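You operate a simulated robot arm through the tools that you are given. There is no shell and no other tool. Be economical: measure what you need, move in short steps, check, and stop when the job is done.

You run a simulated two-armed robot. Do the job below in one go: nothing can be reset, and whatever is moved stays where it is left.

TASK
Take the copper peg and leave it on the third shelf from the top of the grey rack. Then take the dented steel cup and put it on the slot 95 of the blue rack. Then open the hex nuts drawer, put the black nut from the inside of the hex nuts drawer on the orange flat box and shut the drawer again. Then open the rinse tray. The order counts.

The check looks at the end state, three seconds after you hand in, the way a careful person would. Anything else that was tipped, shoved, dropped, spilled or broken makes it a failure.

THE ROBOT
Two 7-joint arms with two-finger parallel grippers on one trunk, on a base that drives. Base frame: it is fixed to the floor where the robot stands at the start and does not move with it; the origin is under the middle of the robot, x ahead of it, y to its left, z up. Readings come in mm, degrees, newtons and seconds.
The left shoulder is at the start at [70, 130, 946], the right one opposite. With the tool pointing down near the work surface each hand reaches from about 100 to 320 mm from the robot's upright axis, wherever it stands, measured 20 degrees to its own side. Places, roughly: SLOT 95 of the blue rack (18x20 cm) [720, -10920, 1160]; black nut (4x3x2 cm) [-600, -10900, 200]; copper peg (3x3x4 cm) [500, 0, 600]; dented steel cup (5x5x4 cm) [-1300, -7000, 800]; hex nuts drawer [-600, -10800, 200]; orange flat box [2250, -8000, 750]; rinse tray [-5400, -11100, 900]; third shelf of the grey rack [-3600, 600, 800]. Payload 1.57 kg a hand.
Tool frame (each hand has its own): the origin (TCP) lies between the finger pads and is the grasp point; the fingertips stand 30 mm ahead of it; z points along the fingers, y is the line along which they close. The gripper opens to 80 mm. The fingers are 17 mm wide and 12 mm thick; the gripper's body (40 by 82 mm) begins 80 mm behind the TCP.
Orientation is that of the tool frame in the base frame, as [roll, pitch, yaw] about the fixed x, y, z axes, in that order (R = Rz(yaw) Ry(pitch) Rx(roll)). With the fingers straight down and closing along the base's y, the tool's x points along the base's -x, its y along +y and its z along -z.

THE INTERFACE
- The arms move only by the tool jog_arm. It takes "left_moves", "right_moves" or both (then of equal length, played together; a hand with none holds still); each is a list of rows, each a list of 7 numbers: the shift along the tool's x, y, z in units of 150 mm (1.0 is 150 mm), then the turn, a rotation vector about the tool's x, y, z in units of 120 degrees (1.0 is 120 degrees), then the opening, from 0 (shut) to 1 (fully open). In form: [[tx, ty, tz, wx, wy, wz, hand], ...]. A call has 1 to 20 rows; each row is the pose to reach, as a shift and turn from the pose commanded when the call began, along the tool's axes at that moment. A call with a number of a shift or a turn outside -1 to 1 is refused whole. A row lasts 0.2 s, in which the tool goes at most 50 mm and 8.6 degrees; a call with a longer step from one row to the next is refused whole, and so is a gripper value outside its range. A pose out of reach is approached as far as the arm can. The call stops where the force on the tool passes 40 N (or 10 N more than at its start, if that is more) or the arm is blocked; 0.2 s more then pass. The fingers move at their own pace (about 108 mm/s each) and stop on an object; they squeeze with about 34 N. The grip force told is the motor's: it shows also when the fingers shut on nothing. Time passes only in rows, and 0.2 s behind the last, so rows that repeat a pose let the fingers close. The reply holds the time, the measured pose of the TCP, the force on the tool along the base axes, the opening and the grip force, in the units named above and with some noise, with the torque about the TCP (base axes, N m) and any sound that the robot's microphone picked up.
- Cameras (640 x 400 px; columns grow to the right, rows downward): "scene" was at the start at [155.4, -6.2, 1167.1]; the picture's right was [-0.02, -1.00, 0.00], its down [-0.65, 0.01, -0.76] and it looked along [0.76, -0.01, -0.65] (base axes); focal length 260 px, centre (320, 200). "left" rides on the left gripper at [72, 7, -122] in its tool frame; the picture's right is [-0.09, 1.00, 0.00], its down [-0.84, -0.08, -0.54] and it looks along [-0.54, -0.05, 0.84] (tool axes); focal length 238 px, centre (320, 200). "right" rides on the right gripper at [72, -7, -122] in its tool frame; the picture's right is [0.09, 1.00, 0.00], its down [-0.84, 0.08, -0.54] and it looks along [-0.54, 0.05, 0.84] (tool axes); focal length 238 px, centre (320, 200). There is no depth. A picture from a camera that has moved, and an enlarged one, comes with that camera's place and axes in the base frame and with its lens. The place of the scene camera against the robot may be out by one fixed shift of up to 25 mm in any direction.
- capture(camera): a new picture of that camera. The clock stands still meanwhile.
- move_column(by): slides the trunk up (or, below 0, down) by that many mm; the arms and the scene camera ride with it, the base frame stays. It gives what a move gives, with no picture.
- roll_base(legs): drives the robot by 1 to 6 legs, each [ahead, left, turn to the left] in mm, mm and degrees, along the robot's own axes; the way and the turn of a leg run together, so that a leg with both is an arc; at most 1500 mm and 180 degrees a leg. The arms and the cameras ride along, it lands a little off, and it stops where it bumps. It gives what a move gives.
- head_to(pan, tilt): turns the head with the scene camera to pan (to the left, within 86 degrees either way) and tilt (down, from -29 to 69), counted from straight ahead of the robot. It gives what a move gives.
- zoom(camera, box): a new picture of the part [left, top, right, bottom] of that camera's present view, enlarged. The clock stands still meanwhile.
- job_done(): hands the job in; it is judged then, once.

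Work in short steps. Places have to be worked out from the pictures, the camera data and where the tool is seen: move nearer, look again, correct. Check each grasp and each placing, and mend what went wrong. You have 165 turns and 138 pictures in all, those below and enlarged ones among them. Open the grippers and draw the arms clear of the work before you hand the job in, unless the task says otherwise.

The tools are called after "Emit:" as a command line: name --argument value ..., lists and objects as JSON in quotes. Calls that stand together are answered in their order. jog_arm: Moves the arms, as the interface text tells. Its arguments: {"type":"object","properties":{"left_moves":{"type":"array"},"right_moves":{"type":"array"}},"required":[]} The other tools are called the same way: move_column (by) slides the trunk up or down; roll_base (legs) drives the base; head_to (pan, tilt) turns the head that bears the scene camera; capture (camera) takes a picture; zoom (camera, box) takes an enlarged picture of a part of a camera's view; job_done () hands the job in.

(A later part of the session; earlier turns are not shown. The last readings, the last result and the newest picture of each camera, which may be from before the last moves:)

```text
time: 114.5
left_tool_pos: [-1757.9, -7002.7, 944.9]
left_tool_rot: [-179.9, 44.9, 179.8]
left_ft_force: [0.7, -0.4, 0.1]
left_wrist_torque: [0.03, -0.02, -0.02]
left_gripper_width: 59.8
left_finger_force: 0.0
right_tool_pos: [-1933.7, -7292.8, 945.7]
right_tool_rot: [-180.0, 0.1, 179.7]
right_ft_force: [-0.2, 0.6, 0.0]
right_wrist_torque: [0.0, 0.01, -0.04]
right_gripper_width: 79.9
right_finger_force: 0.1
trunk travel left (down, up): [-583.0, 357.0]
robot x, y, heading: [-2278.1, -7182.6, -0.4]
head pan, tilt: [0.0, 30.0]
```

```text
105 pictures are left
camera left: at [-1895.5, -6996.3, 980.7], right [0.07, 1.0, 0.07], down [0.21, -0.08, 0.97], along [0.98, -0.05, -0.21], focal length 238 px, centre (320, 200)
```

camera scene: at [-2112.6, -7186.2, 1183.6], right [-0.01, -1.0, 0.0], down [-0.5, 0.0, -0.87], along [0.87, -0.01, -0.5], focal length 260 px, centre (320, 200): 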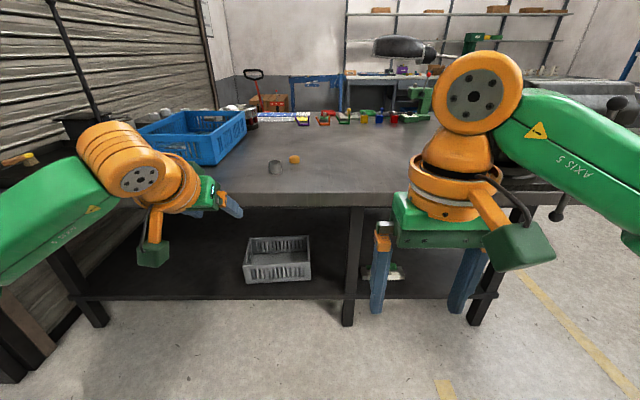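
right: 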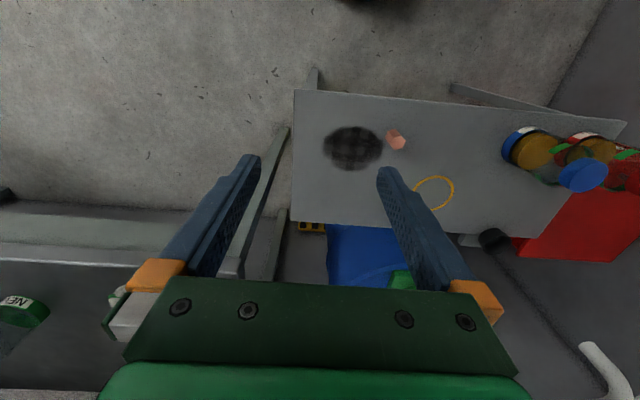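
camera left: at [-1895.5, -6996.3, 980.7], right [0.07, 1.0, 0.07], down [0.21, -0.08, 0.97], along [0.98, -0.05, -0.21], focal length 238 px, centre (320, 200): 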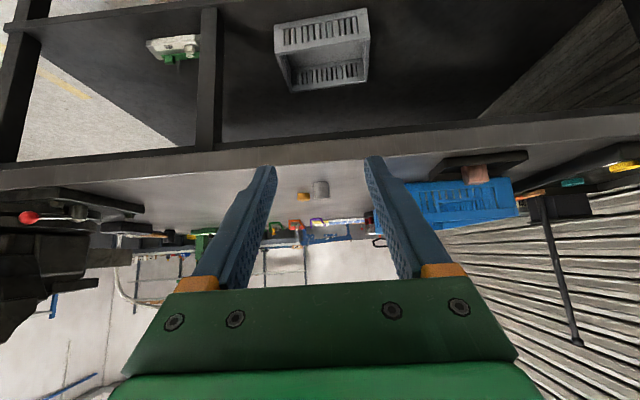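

I see a small grey cup with a yellowish object beside it. Zoom to identify.

Emit:
zoom --camera "scene" --box '[220, 100, 440, 210]'

Emit:
zoom --camera "left" --box '[260, 150, 380, 250]'

```text
2.91 times, centred on (330, 155) of scene
camera zoom: at [-2112.6, -7186.2, 1183.6], right [-0.01, -1.0, 0.0], down [-0.5, 0.0, -0.87], along [0.87, -0.01, -0.5], focal length 757 px, centre (291, 331)
```

zoom: 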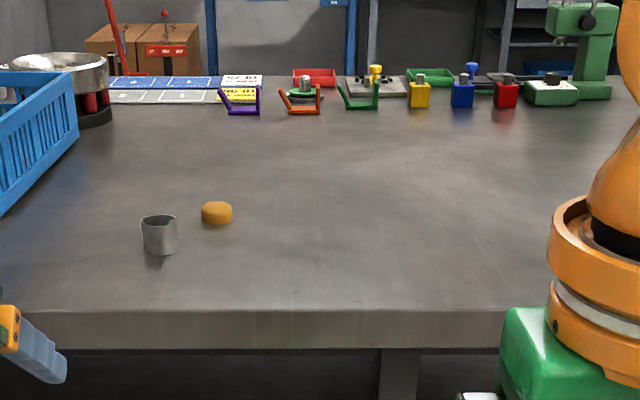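

```text
4.00 times, centred on (320, 200) of left
camera zoom: at [-1895.5, -6996.3, 980.7], right [0.07, 1.0, 0.07], down [0.21, -0.08, 0.97], along [0.98, -0.05, -0.21], focal length 953 px, centre (320, 200)
```

zoom: 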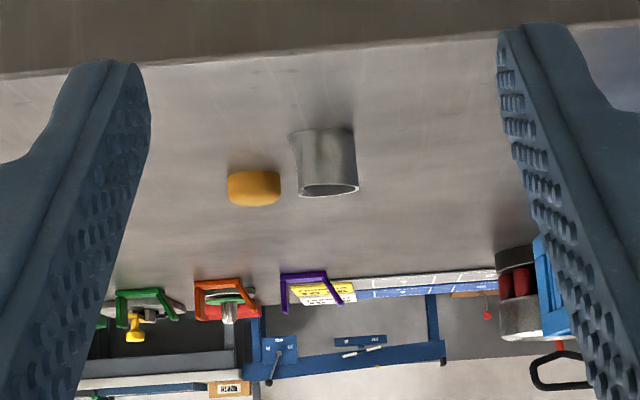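

Cup is around (-1180, -7027), bench top ≈772. I raise the right hand 100 mm for clearance, open the left, lower the trunk 80 mm, and drive 380 mm closer.

Emit:
jog_arm --left_moves '[[0, 0, 0, 0, 0, 0, 1], [0, 0, 0, 0, 0, 0, 1], [0, 0, 0, 0, 0, 0, 1]]' --right_moves '[[0, 0, -0.25, 0, 0, 0, 1], [0, 0, -0.5, 0, 0, 0, 1], [0, 0, -0.7, 0, 0, 0, 1]]'

Emit:
move_column --by -80

Emit:
roll_base --legs '[[380, -24, 0.4]]'

Emit:
capture --camera "left"

Emit:
capture --camera "scene"

```text
time: 115.3
left_tool_pos: [-1758.3, -7003.0, 946.0]
left_tool_rot: [179.9, 45.0, 179.7]
left_ft_force: [-0.5, -0.2, 1.0]
left_wrist_torque: [0.02, -0.02, 0.01]
left_gripper_width: 80.1
left_finger_force: 0.0
right_tool_pos: [-1937.1, -7295.0, 1035.0]
right_tool_rot: [179.9, 0.3, 179.7]
right_ft_force: [0.4, -0.2, 0.3]
right_wrist_torque: [0.08, 0.01, 0.0]
right_gripper_width: 79.9
right_finger_force: 0.0
right hand out of reach, approached as far as the arm can: row 3
trunk travel left (down, up): [-583.0, 357.0]
robot x, y, heading: [-2273.2, -7179.2, -0.5]
head pan, tilt: [0.0, 30.0]
```

```text
time: 116.5
left_tool_pos: [-1757.2, -7003.1, 865.9]
left_tool_rot: [-180.0, 44.9, 179.8]
left_ft_force: [-0.3, 0.2, 0.7]
left_wrist_torque: [0.03, -0.04, 0.02]
left_gripper_width: 80.1
left_finger_force: 0.1
right_tool_pos: [-1937.1, -7294.4, 953.9]
right_tool_rot: [180.0, 0.2, 179.6]
right_ft_force: [-0.5, -1.1, 0.8]
right_wrist_torque: [0.01, -0.03, -0.02]
right_gripper_width: 79.8
right_finger_force: 0.0
trunk travel left (down, up): [-503.0, 437.0]
robot x, y, heading: [-2275.7, -7180.6, -0.2]
head pan, tilt: [0.0, 30.0]
```

```text
time: 118.9
left_tool_pos: [-1381.3, -7020.9, 865.8]
left_tool_rot: [-180.0, 44.9, -179.6]
left_ft_force: [0.8, -0.4, 0.6]
left_wrist_torque: [0.03, 0.01, -0.04]
left_gripper_width: 80.1
left_finger_force: 0.2
right_tool_pos: [-1555.6, -7314.9, 953.3]
right_tool_rot: [-180.0, 0.3, -179.7]
right_ft_force: [0.4, 0.6, -0.5]
right_wrist_torque: [-0.02, -0.02, 0.0]
right_gripper_width: 79.7
right_finger_force: 0.0
trunk travel left (down, up): [-503.0, 437.0]
robot x, y, heading: [-1894.5, -7203.8, 0.1]
head pan, tilt: [0.0, 30.0]
```

```text
102 pictures are left
camera left: at [-1518.2, -7016.1, 900.7], right [0.06, 1.0, 0.07], down [0.21, -0.08, 0.97], along [0.98, -0.04, -0.21], focal length 238 px, centre (320, 200)
```

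left: 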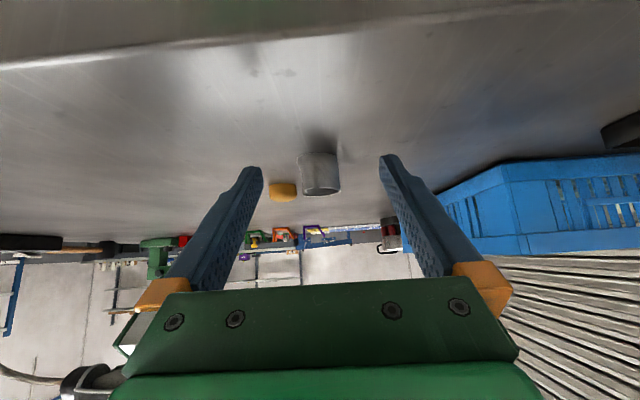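

```text
101 pictures are left
camera scene: at [-1733.2, -7208.6, 1103.6], right [0.0, -1.0, 0.0], down [-0.5, 0.0, -0.87], along [0.87, 0.0, -0.5], focal length 260 px, centre (320, 200)
```

scene: 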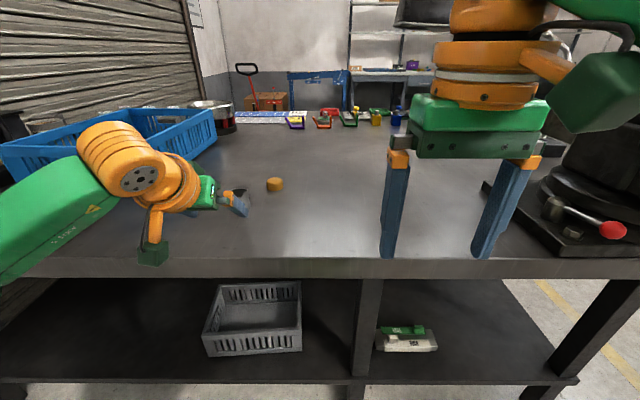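

Triangulating: cup centre ≈(-1267, -7023), base z≈802. I descend 24 mm and advance 65 mm by arm, then check.

Emit:
jog_arm --left_moves '[[0.113, -0.01, 0.113, 0, 0, 0, 1], [0.0, -0.013, 0.226, 0, 0, 0, 1], [-0.1, -0.013, 0.326, 0, 0, 0, 1], [-0.193, -0.013, 0.419, 0, 0, 0, 1], [-0.193, -0.013, 0.419, 0, 0, 0, 1]]'

Emit:
capture --camera "left"

```text
time: 120.1
left_tool_pos: [-1316.7, -7022.5, 843.1]
left_tool_rot: [-180.0, 45.1, -179.6]
left_ft_force: [-0.3, 0.7, -1.0]
left_wrist_torque: [-0.03, 0.01, 0.03]
left_gripper_width: 80.1
left_finger_force: 0.0
right_tool_pos: [-1556.9, -7315.5, 953.8]
right_tool_rot: [-180.0, 0.1, -179.7]
right_ft_force: [-0.7, 0.3, 0.1]
right_wrist_torque: [-0.02, 0.0, 0.02]
right_gripper_width: 80.2
right_finger_force: 0.0
trunk travel left (down, up): [-503.0, 437.0]
robot x, y, heading: [-1895.2, -7207.1, 0.2]
head pan, tilt: [0.0, 30.0]
```

```text
100 pictures are left
camera left: at [-1454.1, -7017.0, 877.2], right [0.06, 1.0, 0.07], down [0.21, -0.08, 0.97], along [0.98, -0.04, -0.21], focal length 238 px, centre (320, 200)
```

left: 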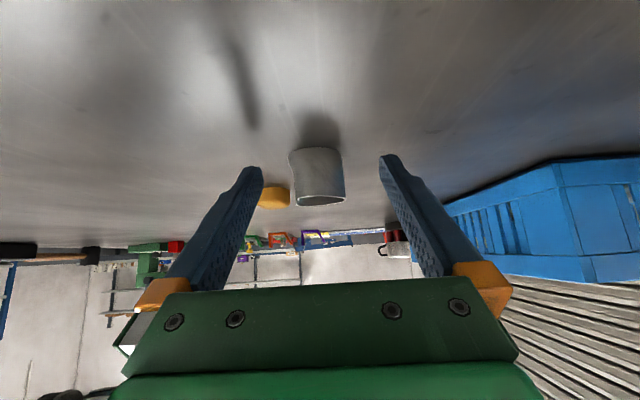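

Consistent: cup centre ≈(-1270,-7024), base ≈803. I advance 47 mm, down 4 mm, and close.

Emit:
jog_arm --left_moves '[[-0.1, 0, 0.12, 0, 0, 0, 1], [-0.203, -0.007, 0.24, 0, 0, 0, 1], [-0.203, -0.007, 0.24, 0, 0, 0, 0.7], [-0.203, -0.007, 0.24, 0, 0, 0, 0.3], [-0.203, -0.007, 0.24, 0, 0, 0, 0.3], [-0.203, -0.007, 0.24, 0, 0, 0, 0]]'

Emit:
capture --camera "left"

```text
time: 121.5
left_tool_pos: [-1273.0, -7023.7, 837.6]
left_tool_rot: [180.0, 45.0, -179.7]
left_ft_force: [-0.2, 0.5, 3.3]
left_wrist_torque: [0.03, -0.03, 0.02]
left_gripper_width: 41.2
left_finger_force: 34.1
left hand out of reach, approached as far as the arm can: row 2, 3, 4, 5, 6
right_tool_pos: [-1557.7, -7315.1, 954.4]
right_tool_rot: [-180.0, 0.2, -179.8]
right_ft_force: [0.5, -1.0, -0.7]
right_wrist_torque: [0.02, 0.01, 0.0]
right_gripper_width: 80.1
right_finger_force: 0.0
trunk travel left (down, up): [-503.0, 437.0]
robot x, y, heading: [-1893.6, -7204.7, 0.2]
head pan, tilt: [0.0, 30.0]
```

```text
99 pictures are left
camera left: at [-1410.5, -7018.5, 871.4], right [0.06, 1.0, 0.07], down [0.21, -0.08, 0.98], along [0.98, -0.04, -0.21], focal length 238 px, centre (320, 200)
```

left: 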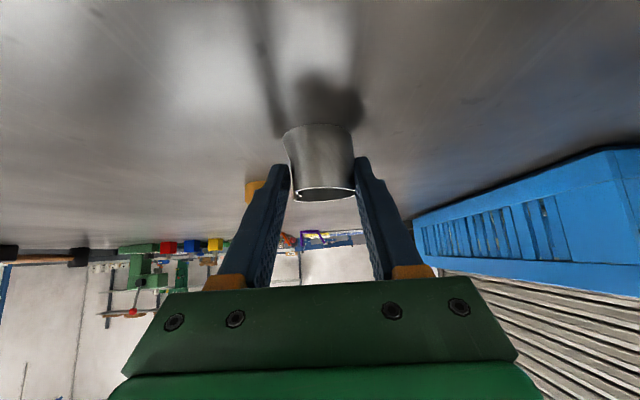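

Cup gripped (41 mm, 34 N). I lift with the trunk and back away.

Emit:
move_column --by 150

Emit:
roll_base --legs '[[-500, 0, 0]]'

Emit:
capture --camera "left"

Emit:
head_to --pan -60 --tilt 10

Emit:
capture --camera "scene"

```text
time: 123.2
left_tool_pos: [-1271.0, -7023.4, 985.8]
left_tool_rot: [180.0, 44.9, -179.6]
left_ft_force: [0.2, 0.5, -0.4]
left_wrist_torque: [-0.03, 0.0, -0.01]
left_gripper_width: 41.3
left_finger_force: 34.2
right_tool_pos: [-1557.0, -7313.7, 1105.0]
right_tool_rot: [179.9, 0.1, -179.7]
right_ft_force: [0.7, 0.6, -0.3]
right_wrist_torque: [0.02, 0.04, 0.01]
right_gripper_width: 80.2
right_finger_force: 0.0
trunk travel left (down, up): [-653.0, 287.0]
robot x, y, heading: [-1894.6, -7204.9, 0.3]
head pan, tilt: [0.0, 30.0]
```

```text
time: 126.2
left_tool_pos: [-1770.1, -7024.5, 985.1]
left_tool_rot: [-179.9, 45.0, -179.5]
left_ft_force: [0.4, 0.4, -0.6]
left_wrist_torque: [0.0, 0.0, 0.01]
left_gripper_width: 40.9
left_finger_force: 33.7
right_tool_pos: [-2054.3, -7316.5, 1102.6]
right_tool_rot: [-180.0, 0.1, -179.7]
right_ft_force: [0.1, 0.1, 0.4]
right_wrist_torque: [-0.03, 0.01, 0.01]
right_gripper_width: 80.2
right_finger_force: 0.0
trunk travel left (down, up): [-653.0, 287.0]
robot x, y, heading: [-2392.1, -7207.3, 0.0]
head pan, tilt: [0.0, 30.0]
```

```text
98 pictures are left
camera left: at [-1907.9, -7020.0, 1020.2], right [0.06, 1.0, 0.07], down [0.21, -0.08, 0.97], along [0.98, -0.04, -0.21], focal length 238 px, centre (320, 200)
```

left: 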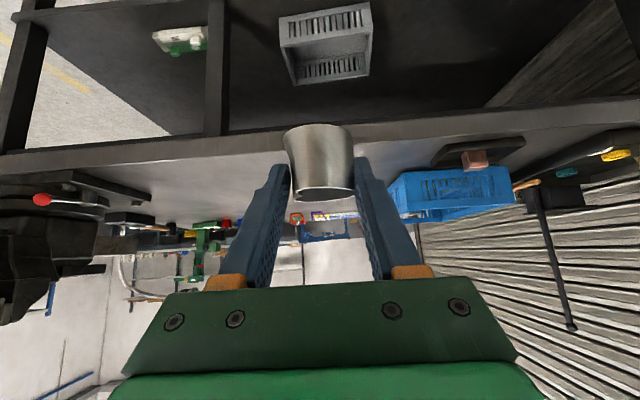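

```text
time: 127.5
left_tool_pos: [-1770.1, -7025.5, 985.9]
left_tool_rot: [180.0, 45.0, -179.5]
left_ft_force: [-0.6, -0.3, -0.5]
left_wrist_torque: [0.02, 0.0, 0.0]
left_gripper_width: 40.8
left_finger_force: 33.7
right_tool_pos: [-2055.4, -7316.2, 1102.8]
right_tool_rot: [-180.0, 0.2, -179.7]
right_ft_force: [0.3, -0.1, -0.2]
right_wrist_torque: [-0.01, 0.0, 0.01]
right_gripper_width: 80.0
right_finger_force: 0.0
trunk travel left (down, up): [-653.0, 287.0]
robot x, y, heading: [-2397.2, -7203.8, 0.4]
head pan, tilt: [-60.0, 10.0]
```

```text
97 pictures are left
camera scene: at [-2275.2, -7291.7, 1285.9], right [-0.86, -0.51, 0.0], down [-0.09, 0.15, -0.98], along [0.5, -0.85, -0.17], focal length 260 px, centre (320, 200)
```

scene: 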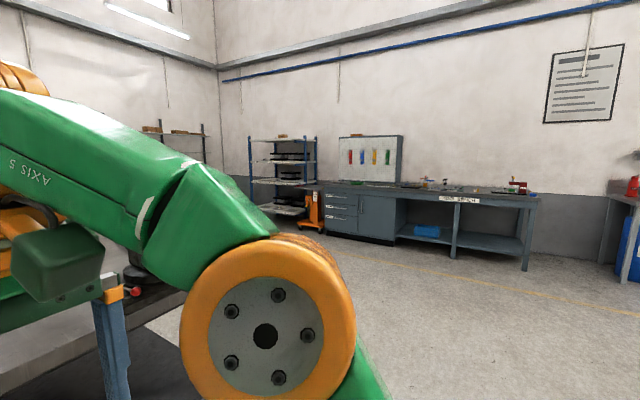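

Cup held. The blue rack is in the far corner at (720,-10920) facing +y; open floor between. I drive around the bench end to about (200,-9300), facing -y.

Emit:
roll_base --legs '[[0, -1050, 0], [0, -1050, 0], [0, 0, -90.4], [0, 1300, 0], [0, 1300, 0]]'

Emit:
head_to --pan 20 --tilt 12

Emit:
capture --camera "scene"

```text
time: 154.1
left_tool_pos: [412.0, -9955.5, 985.7]
left_tool_rot: [180.0, 45.0, 90.4]
left_ft_force: [-0.5, -0.3, -0.4]
left_wrist_torque: [0.03, -0.02, 0.01]
left_gripper_width: 41.0
left_finger_force: 33.9
right_tool_pos: [119.7, -9672.9, 1103.3]
right_tool_rot: [-179.9, 0.3, 90.3]
right_ft_force: [-0.4, -0.4, -0.6]
right_wrist_torque: [0.01, -0.01, 0.0]
right_gripper_width: 80.1
right_finger_force: 0.1
trunk travel left (down, up): [-653.0, 287.0]
robot x, y, heading: [228.2, -9334.0, -89.7]
head pan, tilt: [-60.0, 10.0]
```

```text
time: 155.6
left_tool_pos: [412.2, -9955.5, 985.1]
left_tool_rot: [-179.9, 45.0, 90.5]
left_ft_force: [-0.7, 0.0, -1.0]
left_wrist_torque: [-0.02, -0.01, 0.02]
left_gripper_width: 40.8
left_finger_force: 34.1
right_tool_pos: [120.5, -9671.9, 1103.1]
right_tool_rot: [-180.0, 0.2, 90.3]
right_ft_force: [-1.0, 0.1, 0.1]
right_wrist_torque: [0.04, -0.02, 0.01]
right_gripper_width: 80.0
right_finger_force: 0.1
trunk travel left (down, up): [-653.0, 287.0]
robot x, y, heading: [229.6, -9334.7, -89.6]
head pan, tilt: [20.0, 12.0]
```

```text
96 pictures are left
camera scene: at [283.4, -9476.4, 1282.6], right [-0.94, -0.35, 0.0], down [-0.07, 0.2, -0.98], along [0.34, -0.92, -0.21], focal length 260 px, centre (320, 200)
```

scene: 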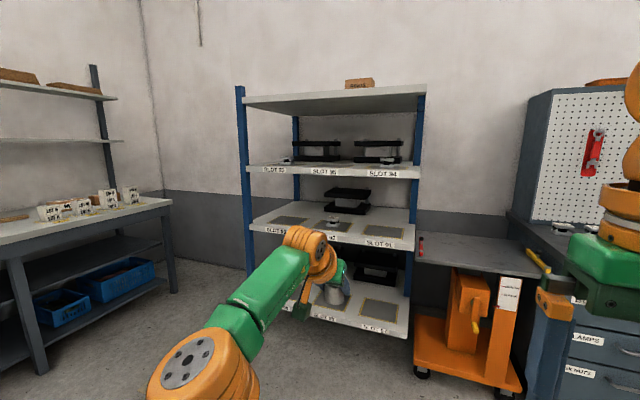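

Emit:
zoom --camera "scene" --box '[220, 70, 440, 260]'

```text
2.11 times, centred on (330, 165) of scene
camera zoom: at [283.4, -9476.4, 1282.6], right [-0.94, -0.35, 0.0], down [-0.07, 0.2, -0.98], along [0.34, -0.92, -0.21], focal length 548 px, centre (299, 274)
```

zoom: 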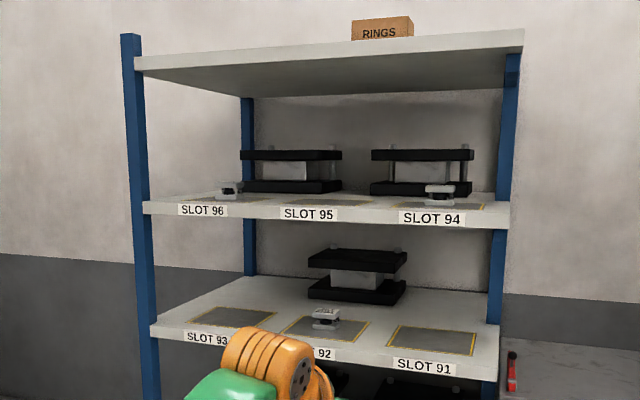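

Slot 95 is the middle of the upper middle shelf. I raise the trunk 260 mm (cup to ~1245) to look onto the slot.

Emit:
move_column --by 260

Emit:
roll_base --legs '[[350, 300, 0]]'

Emit:
capture --camera "scene"

Emit:
capture --camera "left"

```text
time: 158.3
left_tool_pos: [412.0, -9956.9, 1245.7]
left_tool_rot: [180.0, 45.0, 90.4]
left_ft_force: [-0.3, -0.1, -0.6]
left_wrist_torque: [0.03, 0.01, 0.05]
left_gripper_width: 40.8
left_finger_force: 34.8
right_tool_pos: [120.4, -9672.6, 1363.1]
right_tool_rot: [-179.9, 0.2, 90.3]
right_ft_force: [0.7, 0.0, -0.3]
right_wrist_torque: [0.03, 0.01, 0.01]
right_gripper_width: 79.9
right_finger_force: 0.0
trunk travel left (down, up): [-913.0, 27.0]
robot x, y, heading: [233.6, -9332.9, -89.8]
head pan, tilt: [20.0, 12.0]
```

```text
time: 161.0
left_tool_pos: [706.8, -10292.6, 1247.3]
left_tool_rot: [179.9, 45.1, 90.0]
left_ft_force: [0.0, 0.5, -0.3]
left_wrist_torque: [-0.04, 0.01, 0.01]
left_gripper_width: 40.5
left_finger_force: 34.1
right_tool_pos: [417.8, -10006.8, 1363.7]
right_tool_rot: [179.8, 0.3, 89.9]
right_ft_force: [-0.9, -0.9, -0.8]
right_wrist_torque: [0.01, 0.0, -0.02]
right_gripper_width: 80.1
right_finger_force: 0.0
trunk travel left (down, up): [-913.0, 27.0]
robot x, y, heading: [529.6, -9667.8, -89.9]
head pan, tilt: [20.0, 12.0]
```

```text
94 pictures are left
camera scene: at [581.6, -9810.6, 1542.9], right [-0.94, -0.34, 0.0], down [-0.07, 0.19, -0.98], along [0.33, -0.92, -0.21], focal length 260 px, centre (320, 200)
```

scene: 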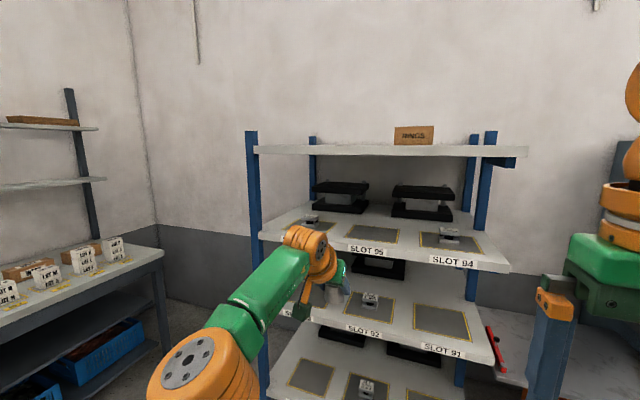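

```text
93 pictures are left
camera left: at [712.9, -10155.4, 1281.6], right [1.0, -0.06, 0.07], down [-0.08, -0.21, 0.98], along [-0.05, -0.98, -0.21], focal length 238 px, centre (320, 200)
```

left: 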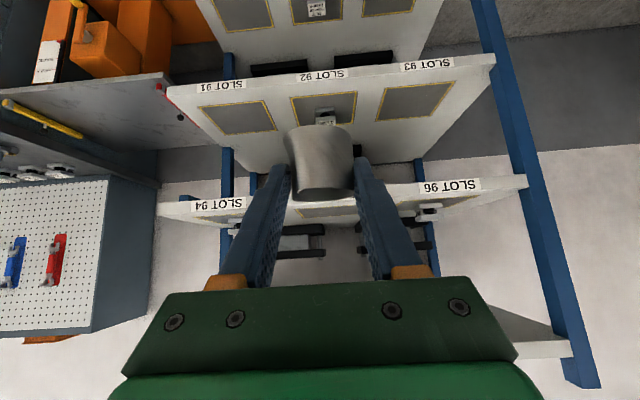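

Slot 95 is empty. Zoom to measure its pad.

Emit:
zoom --camera "scene" --box '[280, 170, 480, 280]'

```text
3.20 times, centred on (380, 225) of scene
camera zoom: at [581.6, -9810.6, 1542.9], right [-0.94, -0.34, 0.0], down [-0.07, 0.19, -0.98], along [0.33, -0.92, -0.21], focal length 833 px, centre (128, 120)
```

zoom: 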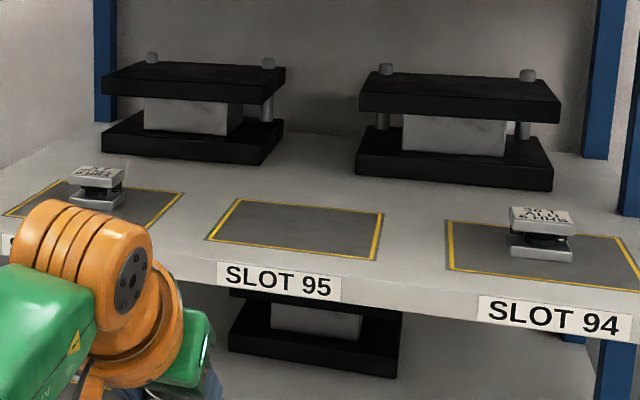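

Pad centre ≈(718,-10907), shelf z≈1163. I drive 430 mm closer and check.

Emit:
roll_base --legs '[[430, 8, 0]]'

Emit:
capture --camera "left"

Emit:
capture --camera "scene"

```text
time: 163.7
left_tool_pos: [710.0, -10724.2, 1247.3]
left_tool_rot: [-180.0, 45.1, 89.6]
left_ft_force: [-0.6, 0.2, 0.0]
left_wrist_torque: [0.0, 0.03, 0.0]
left_gripper_width: 40.5
left_finger_force: 33.9
right_tool_pos: [423.2, -10435.6, 1364.7]
right_tool_rot: [-180.0, 0.4, 89.4]
right_ft_force: [-0.2, 0.2, 0.3]
right_wrist_torque: [-0.06, -0.01, 0.0]
right_gripper_width: 80.1
right_finger_force: 0.1
trunk travel left (down, up): [-913.0, 27.0]
robot x, y, heading: [532.4, -10099.4, -90.4]
head pan, tilt: [20.0, 12.0]
```

```text
91 pictures are left
camera left: at [716.8, -10588.2, 1281.7], right [1.0, -0.07, 0.07], down [-0.08, -0.21, 0.98], along [-0.06, -0.98, -0.21], focal length 238 px, centre (320, 200)
```

left: 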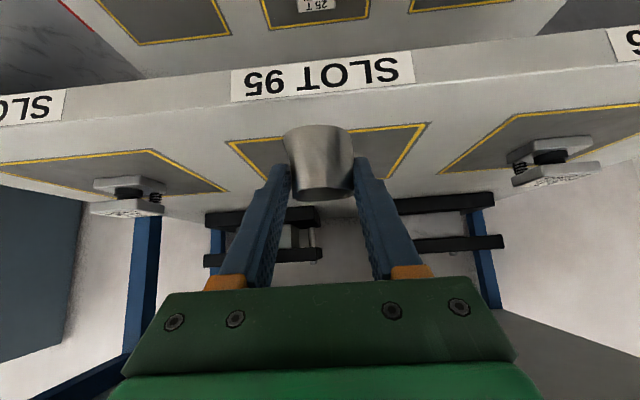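

```text
90 pictures are left
camera scene: at [588.6, -10242.1, 1543.0], right [-0.94, -0.33, 0.0], down [-0.07, 0.19, -0.98], along [0.33, -0.92, -0.21], focal length 260 px, centre (320, 200)
```

scene: 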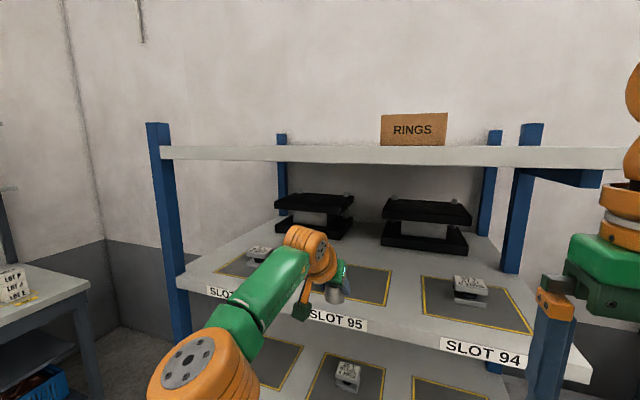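

Pad front edge at y≈-10812, x centre 716. I go the remaining 180 mm, then lower the trunk most of the way.

Emit:
roll_base --legs '[[178, 6, 0]]'

Emit:
move_column --by -30

Emit:
capture --camera "left"

Emit:
zoom --camera "scene" --box '[180, 170, 500, 370]'

```text
time: 165.2
left_tool_pos: [715.3, -10902.4, 1247.4]
left_tool_rot: [180.0, 45.2, 89.7]
left_ft_force: [1.1, -0.1, -0.2]
left_wrist_torque: [-0.01, 0.02, 0.0]
left_gripper_width: 40.6
left_finger_force: 34.1
right_tool_pos: [426.7, -10611.9, 1364.5]
right_tool_rot: [180.0, 0.4, 89.5]
right_ft_force: [0.4, -0.3, 0.3]
right_wrist_torque: [-0.05, -0.02, 0.0]
right_gripper_width: 80.0
right_finger_force: 0.1
trunk travel left (down, up): [-913.0, 27.0]
robot x, y, heading: [542.2, -10282.4, -90.6]
head pan, tilt: [20.0, 12.0]
```

```text
time: 165.9
left_tool_pos: [714.5, -10906.0, 1216.4]
left_tool_rot: [180.0, 44.9, 89.7]
left_ft_force: [-0.5, 0.3, -0.1]
left_wrist_torque: [0.01, 0.01, 0.01]
left_gripper_width: 40.7
left_finger_force: 34.2
right_tool_pos: [427.4, -10616.3, 1332.9]
right_tool_rot: [179.9, 0.2, 89.5]
right_ft_force: [-0.4, 0.1, -0.1]
right_wrist_torque: [-0.01, -0.01, 0.05]
right_gripper_width: 79.9
right_finger_force: 0.1
trunk travel left (down, up): [-883.0, 57.0]
robot x, y, heading: [539.6, -10282.9, -90.4]
head pan, tilt: [20.0, 12.0]
```

```text
89 pictures are left
camera left: at [721.5, -10768.6, 1250.7], right [1.0, -0.07, 0.06], down [-0.08, -0.21, 0.98], along [-0.06, -0.98, -0.21], focal length 238 px, centre (320, 200)
```

left: 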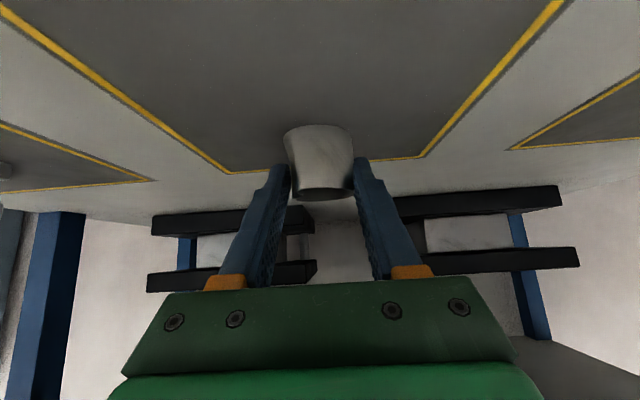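

```text
2.00 times, centred on (340, 270) of scene
camera zoom: at [593.3, -10423.0, 1512.6], right [-0.94, -0.33, 0.0], down [-0.07, 0.2, -0.98], along [0.33, -0.92, -0.21], focal length 520 px, centre (280, 60)
```

zoom: 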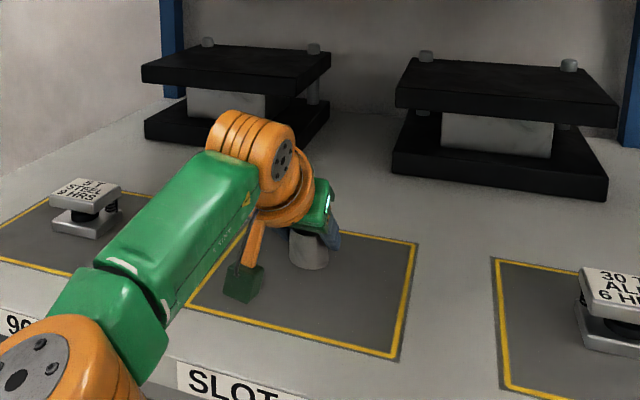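

Cup is over the pad centre. I lower by arm in 2 mm rows, 18 mm total, watching force.

Emit:
jog_arm --left_moves '[[0.0189, 0, 0.0189, 0, 0, 0, 0], [0.0377, 0, 0.0377, 0, 0, 0, 0], [0.0566, 0, 0.0566, 0, 0, 0, 0], [0.066, 0, 0.066, 0, 0, 0, 0], [0.0754, 0, 0.0754, 0, 0, 0, 0], [0.0754, 0, 0.0754, 0, 0, 0, 0]]'

```text
time: 167.3
left_tool_pos: [716.0, -10905.9, 1199.4]
left_tool_rot: [-180.0, 45.0, 89.7]
left_ft_force: [0.0, 0.2, -0.4]
left_wrist_torque: [0.0, 0.04, 0.03]
left_gripper_width: 40.5
left_finger_force: 34.3
right_tool_pos: [427.7, -10617.1, 1334.5]
right_tool_rot: [179.9, 0.2, 89.5]
right_ft_force: [-0.1, -0.4, -0.4]
right_wrist_torque: [0.03, 0.02, 0.0]
right_gripper_width: 80.0
right_finger_force: 0.0
trunk travel left (down, up): [-883.0, 57.0]
robot x, y, heading: [541.0, -10279.2, -90.6]
head pan, tilt: [20.0, 12.0]
```

No contact yet at cup bottom ≈1164; down 6 mm more.

Emit:
jog_arm --left_moves '[[0.0094, 0, 0.0094, 0, 0, 0, 0], [0.0189, 0, 0.0189, 0, 0, 0, 0], [0.0283, 0, 0.0283, 0, 0, 0, 0], [0.0283, 0, 0.0283, 0, 0, 0, 0]]'

Emit:
zoom --camera "left" --box '[220, 80, 420, 230]'

```text
time: 168.3
left_tool_pos: [713.8, -10903.0, 1196.8]
left_tool_rot: [180.0, 45.3, 89.6]
left_ft_force: [0.2, -5.2, 15.6]
left_wrist_torque: [-0.25, -0.15, -0.01]
left_gripper_width: 40.6
left_finger_force: 34.0
right_tool_pos: [427.7, -10614.7, 1334.7]
right_tool_rot: [179.9, 0.3, 89.4]
right_ft_force: [0.7, 0.2, -0.1]
right_wrist_torque: [0.01, 0.01, -0.02]
right_gripper_width: 80.2
right_finger_force: 0.1
trunk travel left (down, up): [-883.0, 57.0]
robot x, y, heading: [540.7, -10281.5, -90.6]
head pan, tilt: [20.0, 12.0]
```

```text
2.67 times, centred on (320, 155) of left
camera zoom: at [721.0, -10766.7, 1230.9], right [1.0, -0.07, 0.07], down [-0.08, -0.2, 0.98], along [-0.06, -0.98, -0.21], focal length 636 px, centre (320, 320)
```

zoom: 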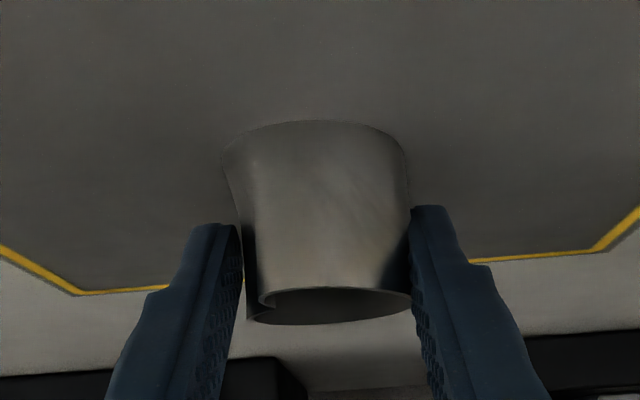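

Contact (16 N), cup standing on the pad. I relieve 3 mm, open, and withdraw along the tool axis.

Emit:
jog_arm --left_moves '[[-0.0141, 0, -0.0141, 0, 0, 0, 0], [-0.0141, 0, -0.0141, 0, 0, 0, 0.6], [-0.0141, 0, -0.0141, 0, 0, 0, 0.9], [-0.0141, 0, -0.0141, 0, 0, 0, 0.9], [-0.0141, 0, -0.0141, 0, 0, 0, 0.9]]'

Emit:
jog_arm --left_moves '[[0, 0, -0.12, 0, 0, 0, 0.9], [0, 0, -0.35, 0, 0, 0, 0.9], [0, 0, -0.6, 0, 0, 0, 0.9], [0, 0, -0.6, 0, 0, 0, 0.9]]'

Emit:
roll_base --legs '[[-350, 0, 0]]'

Emit:
zoom --camera "scene" --box '[180, 150, 500, 350]'

```text
time: 169.5
left_tool_pos: [714.5, -10906.5, 1197.2]
left_tool_rot: [180.0, 45.1, 89.6]
left_ft_force: [0.2, -0.2, 0.1]
left_wrist_torque: [0.05, 0.0, 0.05]
left_gripper_width: 72.2
left_finger_force: 0.0
right_tool_pos: [428.3, -10617.4, 1333.8]
right_tool_rot: [180.0, 0.2, 89.6]
right_ft_force: [0.2, -1.0, -0.3]
right_wrist_torque: [0.03, -0.01, 0.01]
right_gripper_width: 80.0
right_finger_force: 0.1
trunk travel left (down, up): [-883.0, 57.0]
robot x, y, heading: [539.3, -10278.1, -90.6]
head pan, tilt: [20.0, 12.0]
```

```text
time: 170.5
left_tool_pos: [715.2, -10842.9, 1263.1]
left_tool_rot: [-179.9, 45.0, 89.7]
left_ft_force: [-0.5, -0.4, -0.4]
left_wrist_torque: [0.01, 0.02, 0.03]
left_gripper_width: 72.1
left_finger_force: 0.0
right_tool_pos: [427.9, -10617.3, 1334.0]
right_tool_rot: [179.9, 0.2, 89.5]
right_ft_force: [-0.2, -0.5, -0.2]
right_wrist_torque: [0.0, -0.02, 0.0]
right_gripper_width: 79.9
right_finger_force: 0.1
trunk travel left (down, up): [-883.0, 57.0]
robot x, y, heading: [535.5, -10281.1, -90.3]
head pan, tilt: [20.0, 12.0]
```

```text
time: 172.8
left_tool_pos: [719.7, -10493.7, 1260.2]
left_tool_rot: [180.0, 44.8, 90.0]
left_ft_force: [-0.3, -0.5, 0.1]
left_wrist_torque: [0.0, -0.04, -0.01]
left_gripper_width: 72.0
left_finger_force: 0.0
right_tool_pos: [431.0, -10268.6, 1332.2]
right_tool_rot: [-179.9, 0.0, 89.7]
right_ft_force: [-0.9, 0.4, -0.3]
right_wrist_torque: [-0.02, 0.02, 0.0]
right_gripper_width: 80.0
right_finger_force: 0.1
trunk travel left (down, up): [-883.0, 57.0]
robot x, y, heading: [544.9, -9927.3, -90.0]
head pan, tilt: [20.0, 12.0]
```

```text
2.00 times, centred on (340, 250) of scene
camera zoom: at [595.9, -10075.8, 1512.3], right [-0.94, -0.34, 0.0], down [-0.07, 0.2, -0.98], along [0.33, -0.92, -0.21], focal length 520 px, centre (280, 100)
```

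zoom: 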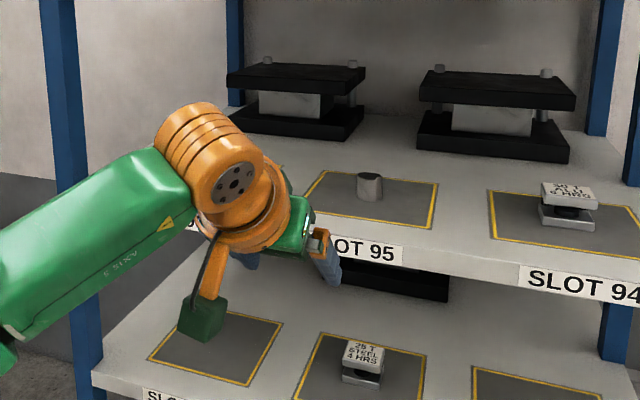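

Cup stands on slot 95. Now to the drawers: back up and shift right to x≈-550, looking down at the cabinet.

Emit:
roll_base --legs '[[-250, 0, 0], [0, -1150, 0]]'

Emit:
head_to --pan 0 --tilt 30

Emit:
capture --camera "scene"

```text
time: 180.2
left_tool_pos: [-445.6, -10233.3, 1260.6]
left_tool_rot: [-179.9, 44.9, 89.6]
left_ft_force: [0.3, -0.1, 0.6]
left_wrist_torque: [0.01, 0.01, -0.01]
left_gripper_width: 72.1
left_finger_force: 0.0
right_tool_pos: [-732.8, -10008.9, 1333.1]
right_tool_rot: [-180.0, 0.2, 89.4]
right_ft_force: [-0.4, 0.6, -0.2]
right_wrist_torque: [0.01, 0.03, 0.0]
right_gripper_width: 79.9
right_finger_force: 0.0
trunk travel left (down, up): [-883.0, 57.0]
robot x, y, heading: [-617.7, -9670.9, -90.6]
head pan, tilt: [20.0, 12.0]
```

```text
time: 181.0
left_tool_pos: [-447.5, -10233.7, 1262.2]
left_tool_rot: [-180.0, 45.0, 89.6]
left_ft_force: [0.5, 0.2, 0.0]
left_wrist_torque: [0.04, 0.0, -0.01]
left_gripper_width: 71.7
left_finger_force: 0.0
right_tool_pos: [-735.6, -10008.8, 1332.9]
right_tool_rot: [180.0, 0.3, 89.4]
right_ft_force: [1.4, -0.6, 0.7]
right_wrist_torque: [-0.01, 0.0, 0.05]
right_gripper_width: 80.2
right_finger_force: 0.1
trunk travel left (down, up): [-883.0, 57.0]
robot x, y, heading: [-619.4, -9672.2, -90.6]
head pan, tilt: [0.0, 30.0]
```

```text
85 pictures are left
camera scene: at [-600.5, -9818.0, 1483.6], right [-1.0, 0.01, 0.0], down [0.0, 0.5, -0.87], along [-0.01, -0.87, -0.5], focal length 260 px, centre (320, 200)
```

scene: 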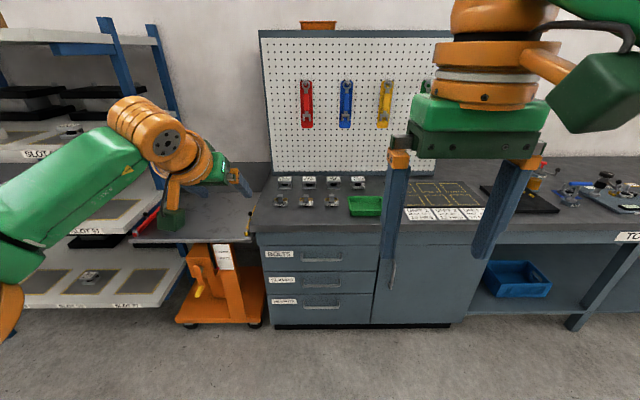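

Emit:
zoom --camera "scene" --box '[250, 220, 470, 340]'

```text
2.91 times, centred on (360, 280) of scene
camera zoom: at [-600.5, -9818.0, 1483.6], right [-1.0, 0.01, 0.0], down [0.0, 0.5, -0.87], along [-0.01, -0.87, -0.5], focal length 757 px, centre (204, -33)
```

zoom: 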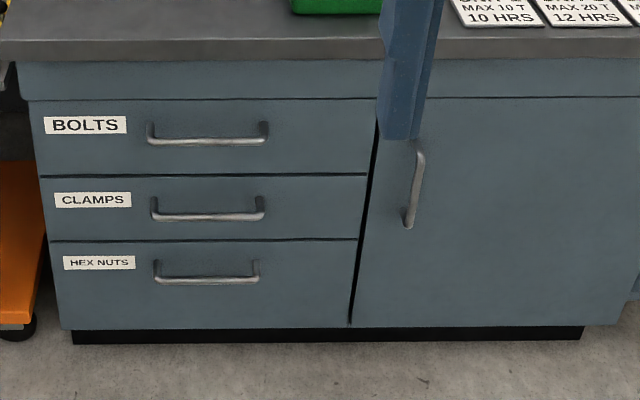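

Bottom drawer is HEX NUTS; its handle bar ≈(-620,-10750,285). I'll grip the bar with the left hand pointing horizontally, fingers closing vertically. First pitch the left tool to horizontal.

Emit:
jog_arm --left_moves '[[0, 0, 0, 0, -0.0625, 0, 1], [0, 0, 0, 0, -0.125, 0, 1], [0, 0, 0, 0, -0.1875, 0, 1], [0, 0, 0, 0, -0.25, 0, 1], [0, 0, 0, 0, -0.3125, 0, 1], [0, 0, 0, 0, -0.375, 0, 1], [0, 0, 0, 0, -0.375, 0, 1]]'

Emit:
jog_arm --left_moves '[[0, 0, 0, 0, 0, 0.0625, 1], [0, 0, 0, 0, 0, 0.125, 1], [0, 0, 0, 0, 0, 0.1875, 1], [0, 0, 0, 0, 0, 0.25, 1], [0, 0, 0, 0, 0, 0.3125, 1], [0, 0, 0, 0, 0, 0.375, 1], [0, 0, 0, 0, 0, 0.4375, 1], [0, 0, 0, 0, 0, 0.5, 1], [0, 0, 0, 0, 0, 0.5625, 1], [0, 0, 0, 0, 0, 0.625, 1], [0, 0, 0, 0, 0, 0.6875, 1], [0, 0, 0, 0, 0, 0.75, 1], [0, 0, 0, 0, 0, 0.75, 1]]'

Emit:
capture --camera "scene"

```text
time: 182.6
left_tool_pos: [-432.0, -10224.2, 1275.3]
left_tool_rot: [-179.6, 86.0, 89.7]
left_ft_force: [0.2, 0.1, 0.2]
left_wrist_torque: [0.0, 0.03, 0.01]
left_gripper_width: 79.9
left_finger_force: 0.1
left hand out of reach, approached as far as the arm can: row 6, 7
right_tool_pos: [-734.9, -10010.5, 1334.6]
right_tool_rot: [179.9, 0.2, 89.4]
right_ft_force: [-1.0, -0.3, -0.4]
right_wrist_torque: [-0.02, 0.02, 0.01]
right_gripper_width: 80.1
right_finger_force: 0.0
trunk travel left (down, up): [-883.0, 57.0]
robot x, y, heading: [-618.7, -9671.0, -90.7]
head pan, tilt: [0.0, 30.0]
```

```text
time: 185.4
left_tool_pos: [-425.1, -10225.0, 1278.0]
left_tool_rot: [94.1, 2.4, -0.2]
left_ft_force: [-0.3, 0.9, 0.0]
left_wrist_torque: [0.01, -0.01, 0.02]
left_gripper_width: 80.0
left_finger_force: 0.1
left hand out of reach, approached as far as the arm can: row 12, 13
right_tool_pos: [-735.4, -10007.9, 1334.1]
right_tool_rot: [179.9, 0.2, 89.5]
right_ft_force: [0.2, 0.5, -0.7]
right_wrist_torque: [0.04, 0.02, 0.0]
right_gripper_width: 80.3
right_finger_force: 0.1
trunk travel left (down, up): [-883.0, 57.0]
robot x, y, heading: [-622.3, -9669.5, -90.7]
head pan, tilt: [0.0, 30.0]
```

```text
83 pictures are left
camera scene: at [-600.0, -9818.1, 1483.6], right [-1.0, 0.01, 0.0], down [0.0, 0.5, -0.87], along [-0.01, -0.87, -0.5], focal length 260 px, centre (320, 200)
```

scene: 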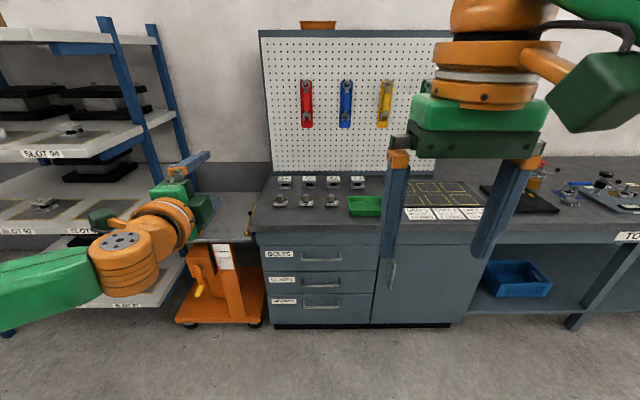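

The left hand is horizontal, closing vertically. I lower the trunk fully and align x with the handle while approaching.

Emit:
move_column --by -880

Emit:
roll_base --legs '[[0, -195, 0.7], [200, 0, 0]]'

Emit:
capture --camera "scene"

Emit:
capture --camera "left"

```text
refused: -880 is not a number from -400 to 400
```

```text
time: 188.1
left_tool_pos: [-614.5, -10410.8, 1280.7]
left_tool_rot: [93.8, 2.5, 0.5]
left_ft_force: [-0.1, 0.5, 0.3]
left_wrist_torque: [0.02, 0.0, -0.03]
left_gripper_width: 79.8
left_finger_force: 0.1
right_tool_pos: [-925.8, -10199.9, 1334.9]
right_tool_rot: [-180.0, 0.3, 90.1]
right_ft_force: [-0.5, -0.6, 0.6]
right_wrist_torque: [-0.04, -0.01, 0.0]
right_gripper_width: 79.9
right_finger_force: 0.1
trunk travel left (down, up): [-883.0, 57.0]
robot x, y, heading: [-816.0, -9869.9, -89.9]
head pan, tilt: [0.0, 30.0]
```

```text
82 pictures are left
camera scene: at [-793.7, -10007.1, 1484.1], right [-1.0, 0.0, 0.0], down [0.0, 0.5, -0.87], along [0.0, -0.87, -0.5], focal length 260 px, centre (320, 200)
```

scene: 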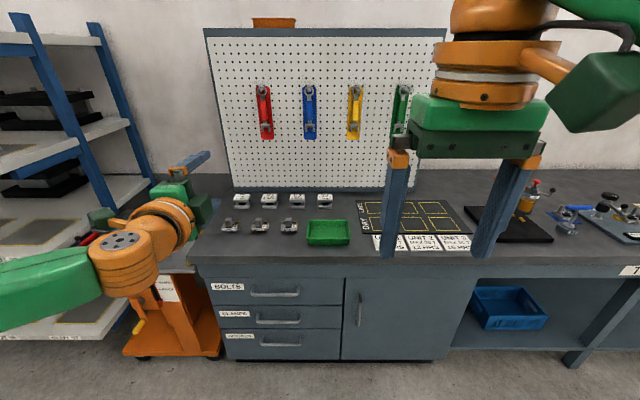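

```text
81 pictures are left
camera left: at [-543.1, -10290.6, 1291.6], right [-0.05, -0.07, 1.0], down [-0.84, 0.54, -0.01], along [-0.54, -0.84, -0.08], focal length 238 px, centre (320, 200)
```

left: 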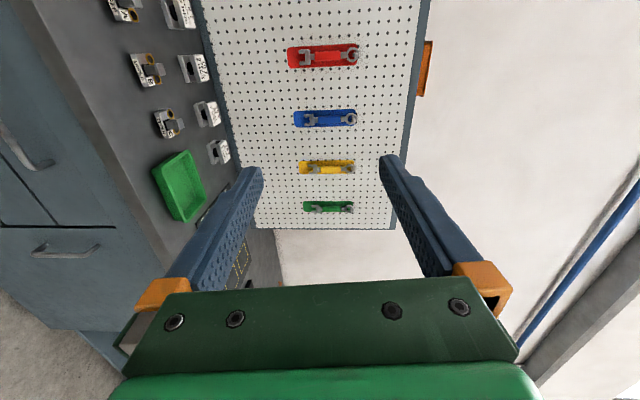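

The trunk moves at most 400 mm per call; I lower in steps.

Emit:
move_column --by -400

Emit:
move_column --by -400

Emit:
capture --camera "scene"

Emit:
capture --camera "left"

```text
time: 192.0
left_tool_pos: [-614.9, -10416.9, 877.2]
left_tool_rot: [94.2, 2.4, 0.5]
left_ft_force: [0.5, 0.3, 0.3]
left_wrist_torque: [0.01, 0.02, 0.03]
left_gripper_width: 79.8
left_finger_force: 0.1
right_tool_pos: [-925.7, -10205.2, 933.1]
right_tool_rot: [-180.0, 0.2, 90.1]
right_ft_force: [0.8, -0.9, 0.2]
right_wrist_torque: [-0.01, 0.04, 0.05]
right_gripper_width: 80.1
right_finger_force: 0.1
trunk travel left (down, up): [-483.0, 457.0]
robot x, y, heading: [-813.0, -9865.7, -89.9]
head pan, tilt: [0.0, 30.0]
```

```text
time: 195.8
left_tool_pos: [-613.4, -10415.4, 479.0]
left_tool_rot: [94.2, 2.4, 0.5]
left_ft_force: [0.4, -0.3, 0.8]
left_wrist_torque: [0.0, -0.04, 0.01]
left_gripper_width: 79.8
left_finger_force: 0.1
right_tool_pos: [-925.8, -10204.0, 532.5]
right_tool_rot: [180.0, 0.3, 90.1]
right_ft_force: [-0.6, -0.5, -0.2]
right_wrist_torque: [0.0, 0.0, -0.02]
right_gripper_width: 80.0
right_finger_force: 0.1
trunk travel left (down, up): [-83.0, 857.0]
robot x, y, heading: [-813.6, -9869.8, -90.0]
head pan, tilt: [0.0, 30.0]
```

```text
80 pictures are left
camera scene: at [-793.8, -10012.3, 683.6], right [-1.0, 0.0, 0.0], down [0.0, 0.5, -0.87], along [0.0, -0.87, -0.5], focal length 260 px, centre (320, 200)
```

scene: 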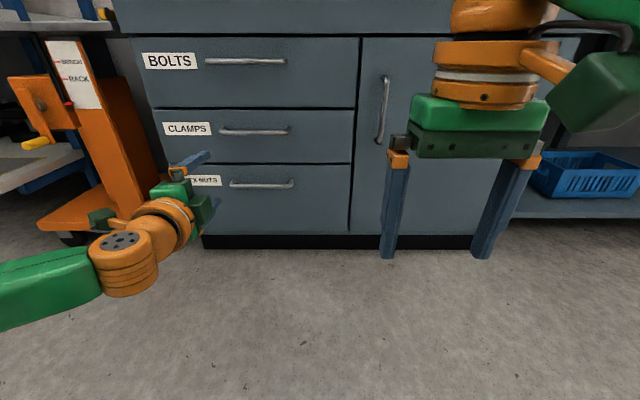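

```text
79 pictures are left
camera left: at [-543.3, -10295.0, 490.0], right [-0.05, -0.07, 1.0], down [-0.84, 0.54, 0.0], along [-0.54, -0.84, -0.09], focal length 238 px, centre (320, 200)
```

left: 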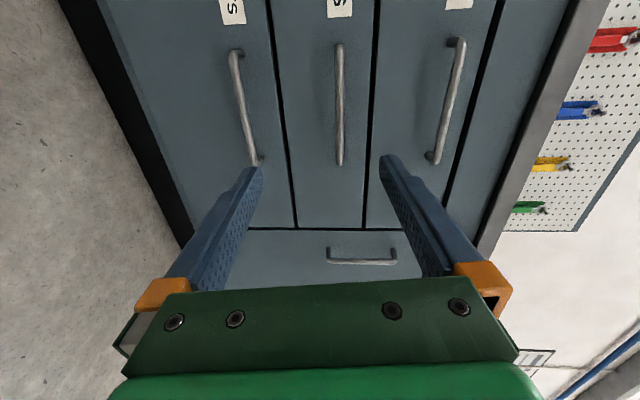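

Handle estimate ≈(-622,-10720,322). I lower the trunk the last 80 mm and the left hand 74 mm, then look.

Emit:
move_column --by -80

Emit:
jog_arm --left_moves '[[0, -0.25, 0, 0, 0, 0, 1], [0, -0.49, 0, 0, 0, 0, 1], [0, -0.49, 0, 0, 0, 0, 1]]'

Emit:
capture --camera "left"

Emit:
capture --camera "scene"

```text
time: 197.0
left_tool_pos: [-613.7, -10416.0, 397.7]
left_tool_rot: [94.2, 2.4, 0.5]
left_ft_force: [0.5, -0.4, -1.4]
left_wrist_torque: [0.03, -0.01, -0.01]
left_gripper_width: 80.0
left_finger_force: 0.0
right_tool_pos: [-925.0, -10204.4, 453.9]
right_tool_rot: [180.0, 0.2, 90.2]
right_ft_force: [0.0, -0.8, 0.6]
right_wrist_torque: [0.02, -0.02, 0.03]
right_gripper_width: 79.8
right_finger_force: 0.1
trunk travel left (down, up): [-3.0, 937.0]
robot x, y, heading: [-814.9, -9864.2, -89.9]
head pan, tilt: [0.0, 30.0]
```

```text
time: 197.8
left_tool_pos: [-614.6, -10416.5, 398.9]
left_tool_rot: [94.1, 2.4, 0.4]
left_ft_force: [0.5, -0.4, 0.5]
left_wrist_torque: [0.03, 0.01, 0.0]
left_gripper_width: 79.8
left_finger_force: 0.0
left hand out of reach, approached as far as the arm can: row 1, 2, 3
right_tool_pos: [-926.2, -10204.3, 454.5]
right_tool_rot: [-180.0, 0.2, 90.1]
right_ft_force: [-0.8, -0.3, -0.3]
right_wrist_torque: [0.0, -0.01, -0.02]
right_gripper_width: 80.2
right_finger_force: 0.1
trunk travel left (down, up): [-3.0, 937.0]
robot x, y, heading: [-811.3, -9868.8, -89.9]
head pan, tilt: [0.0, 30.0]
```

```text
78 pictures are left
camera left: at [-543.3, -10295.0, 410.0], right [-0.05, -0.07, 1.0], down [-0.84, 0.54, 0.0], along [-0.54, -0.84, -0.09], focal length 238 px, centre (320, 200)
```

left: 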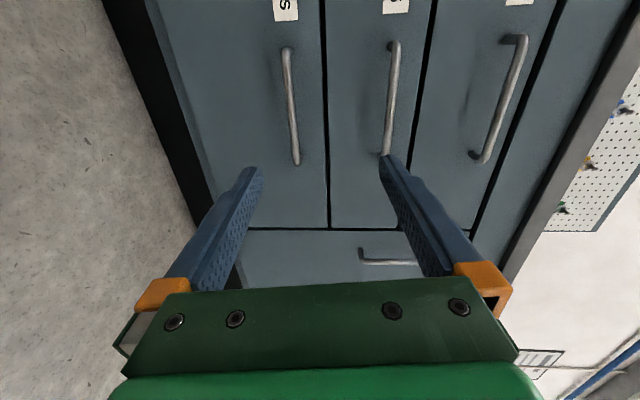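

```text
77 pictures are left
camera scene: at [-793.8, -10012.3, 603.6], right [-1.0, 0.0, 0.0], down [0.0, 0.5, -0.87], along [0.0, -0.87, -0.5], focal length 260 px, centre (320, 200)
```

scene: 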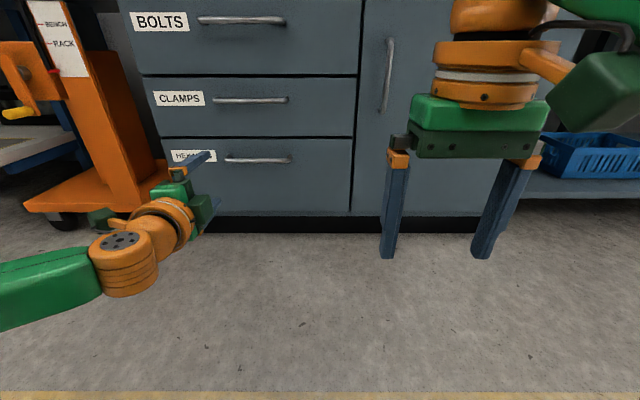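

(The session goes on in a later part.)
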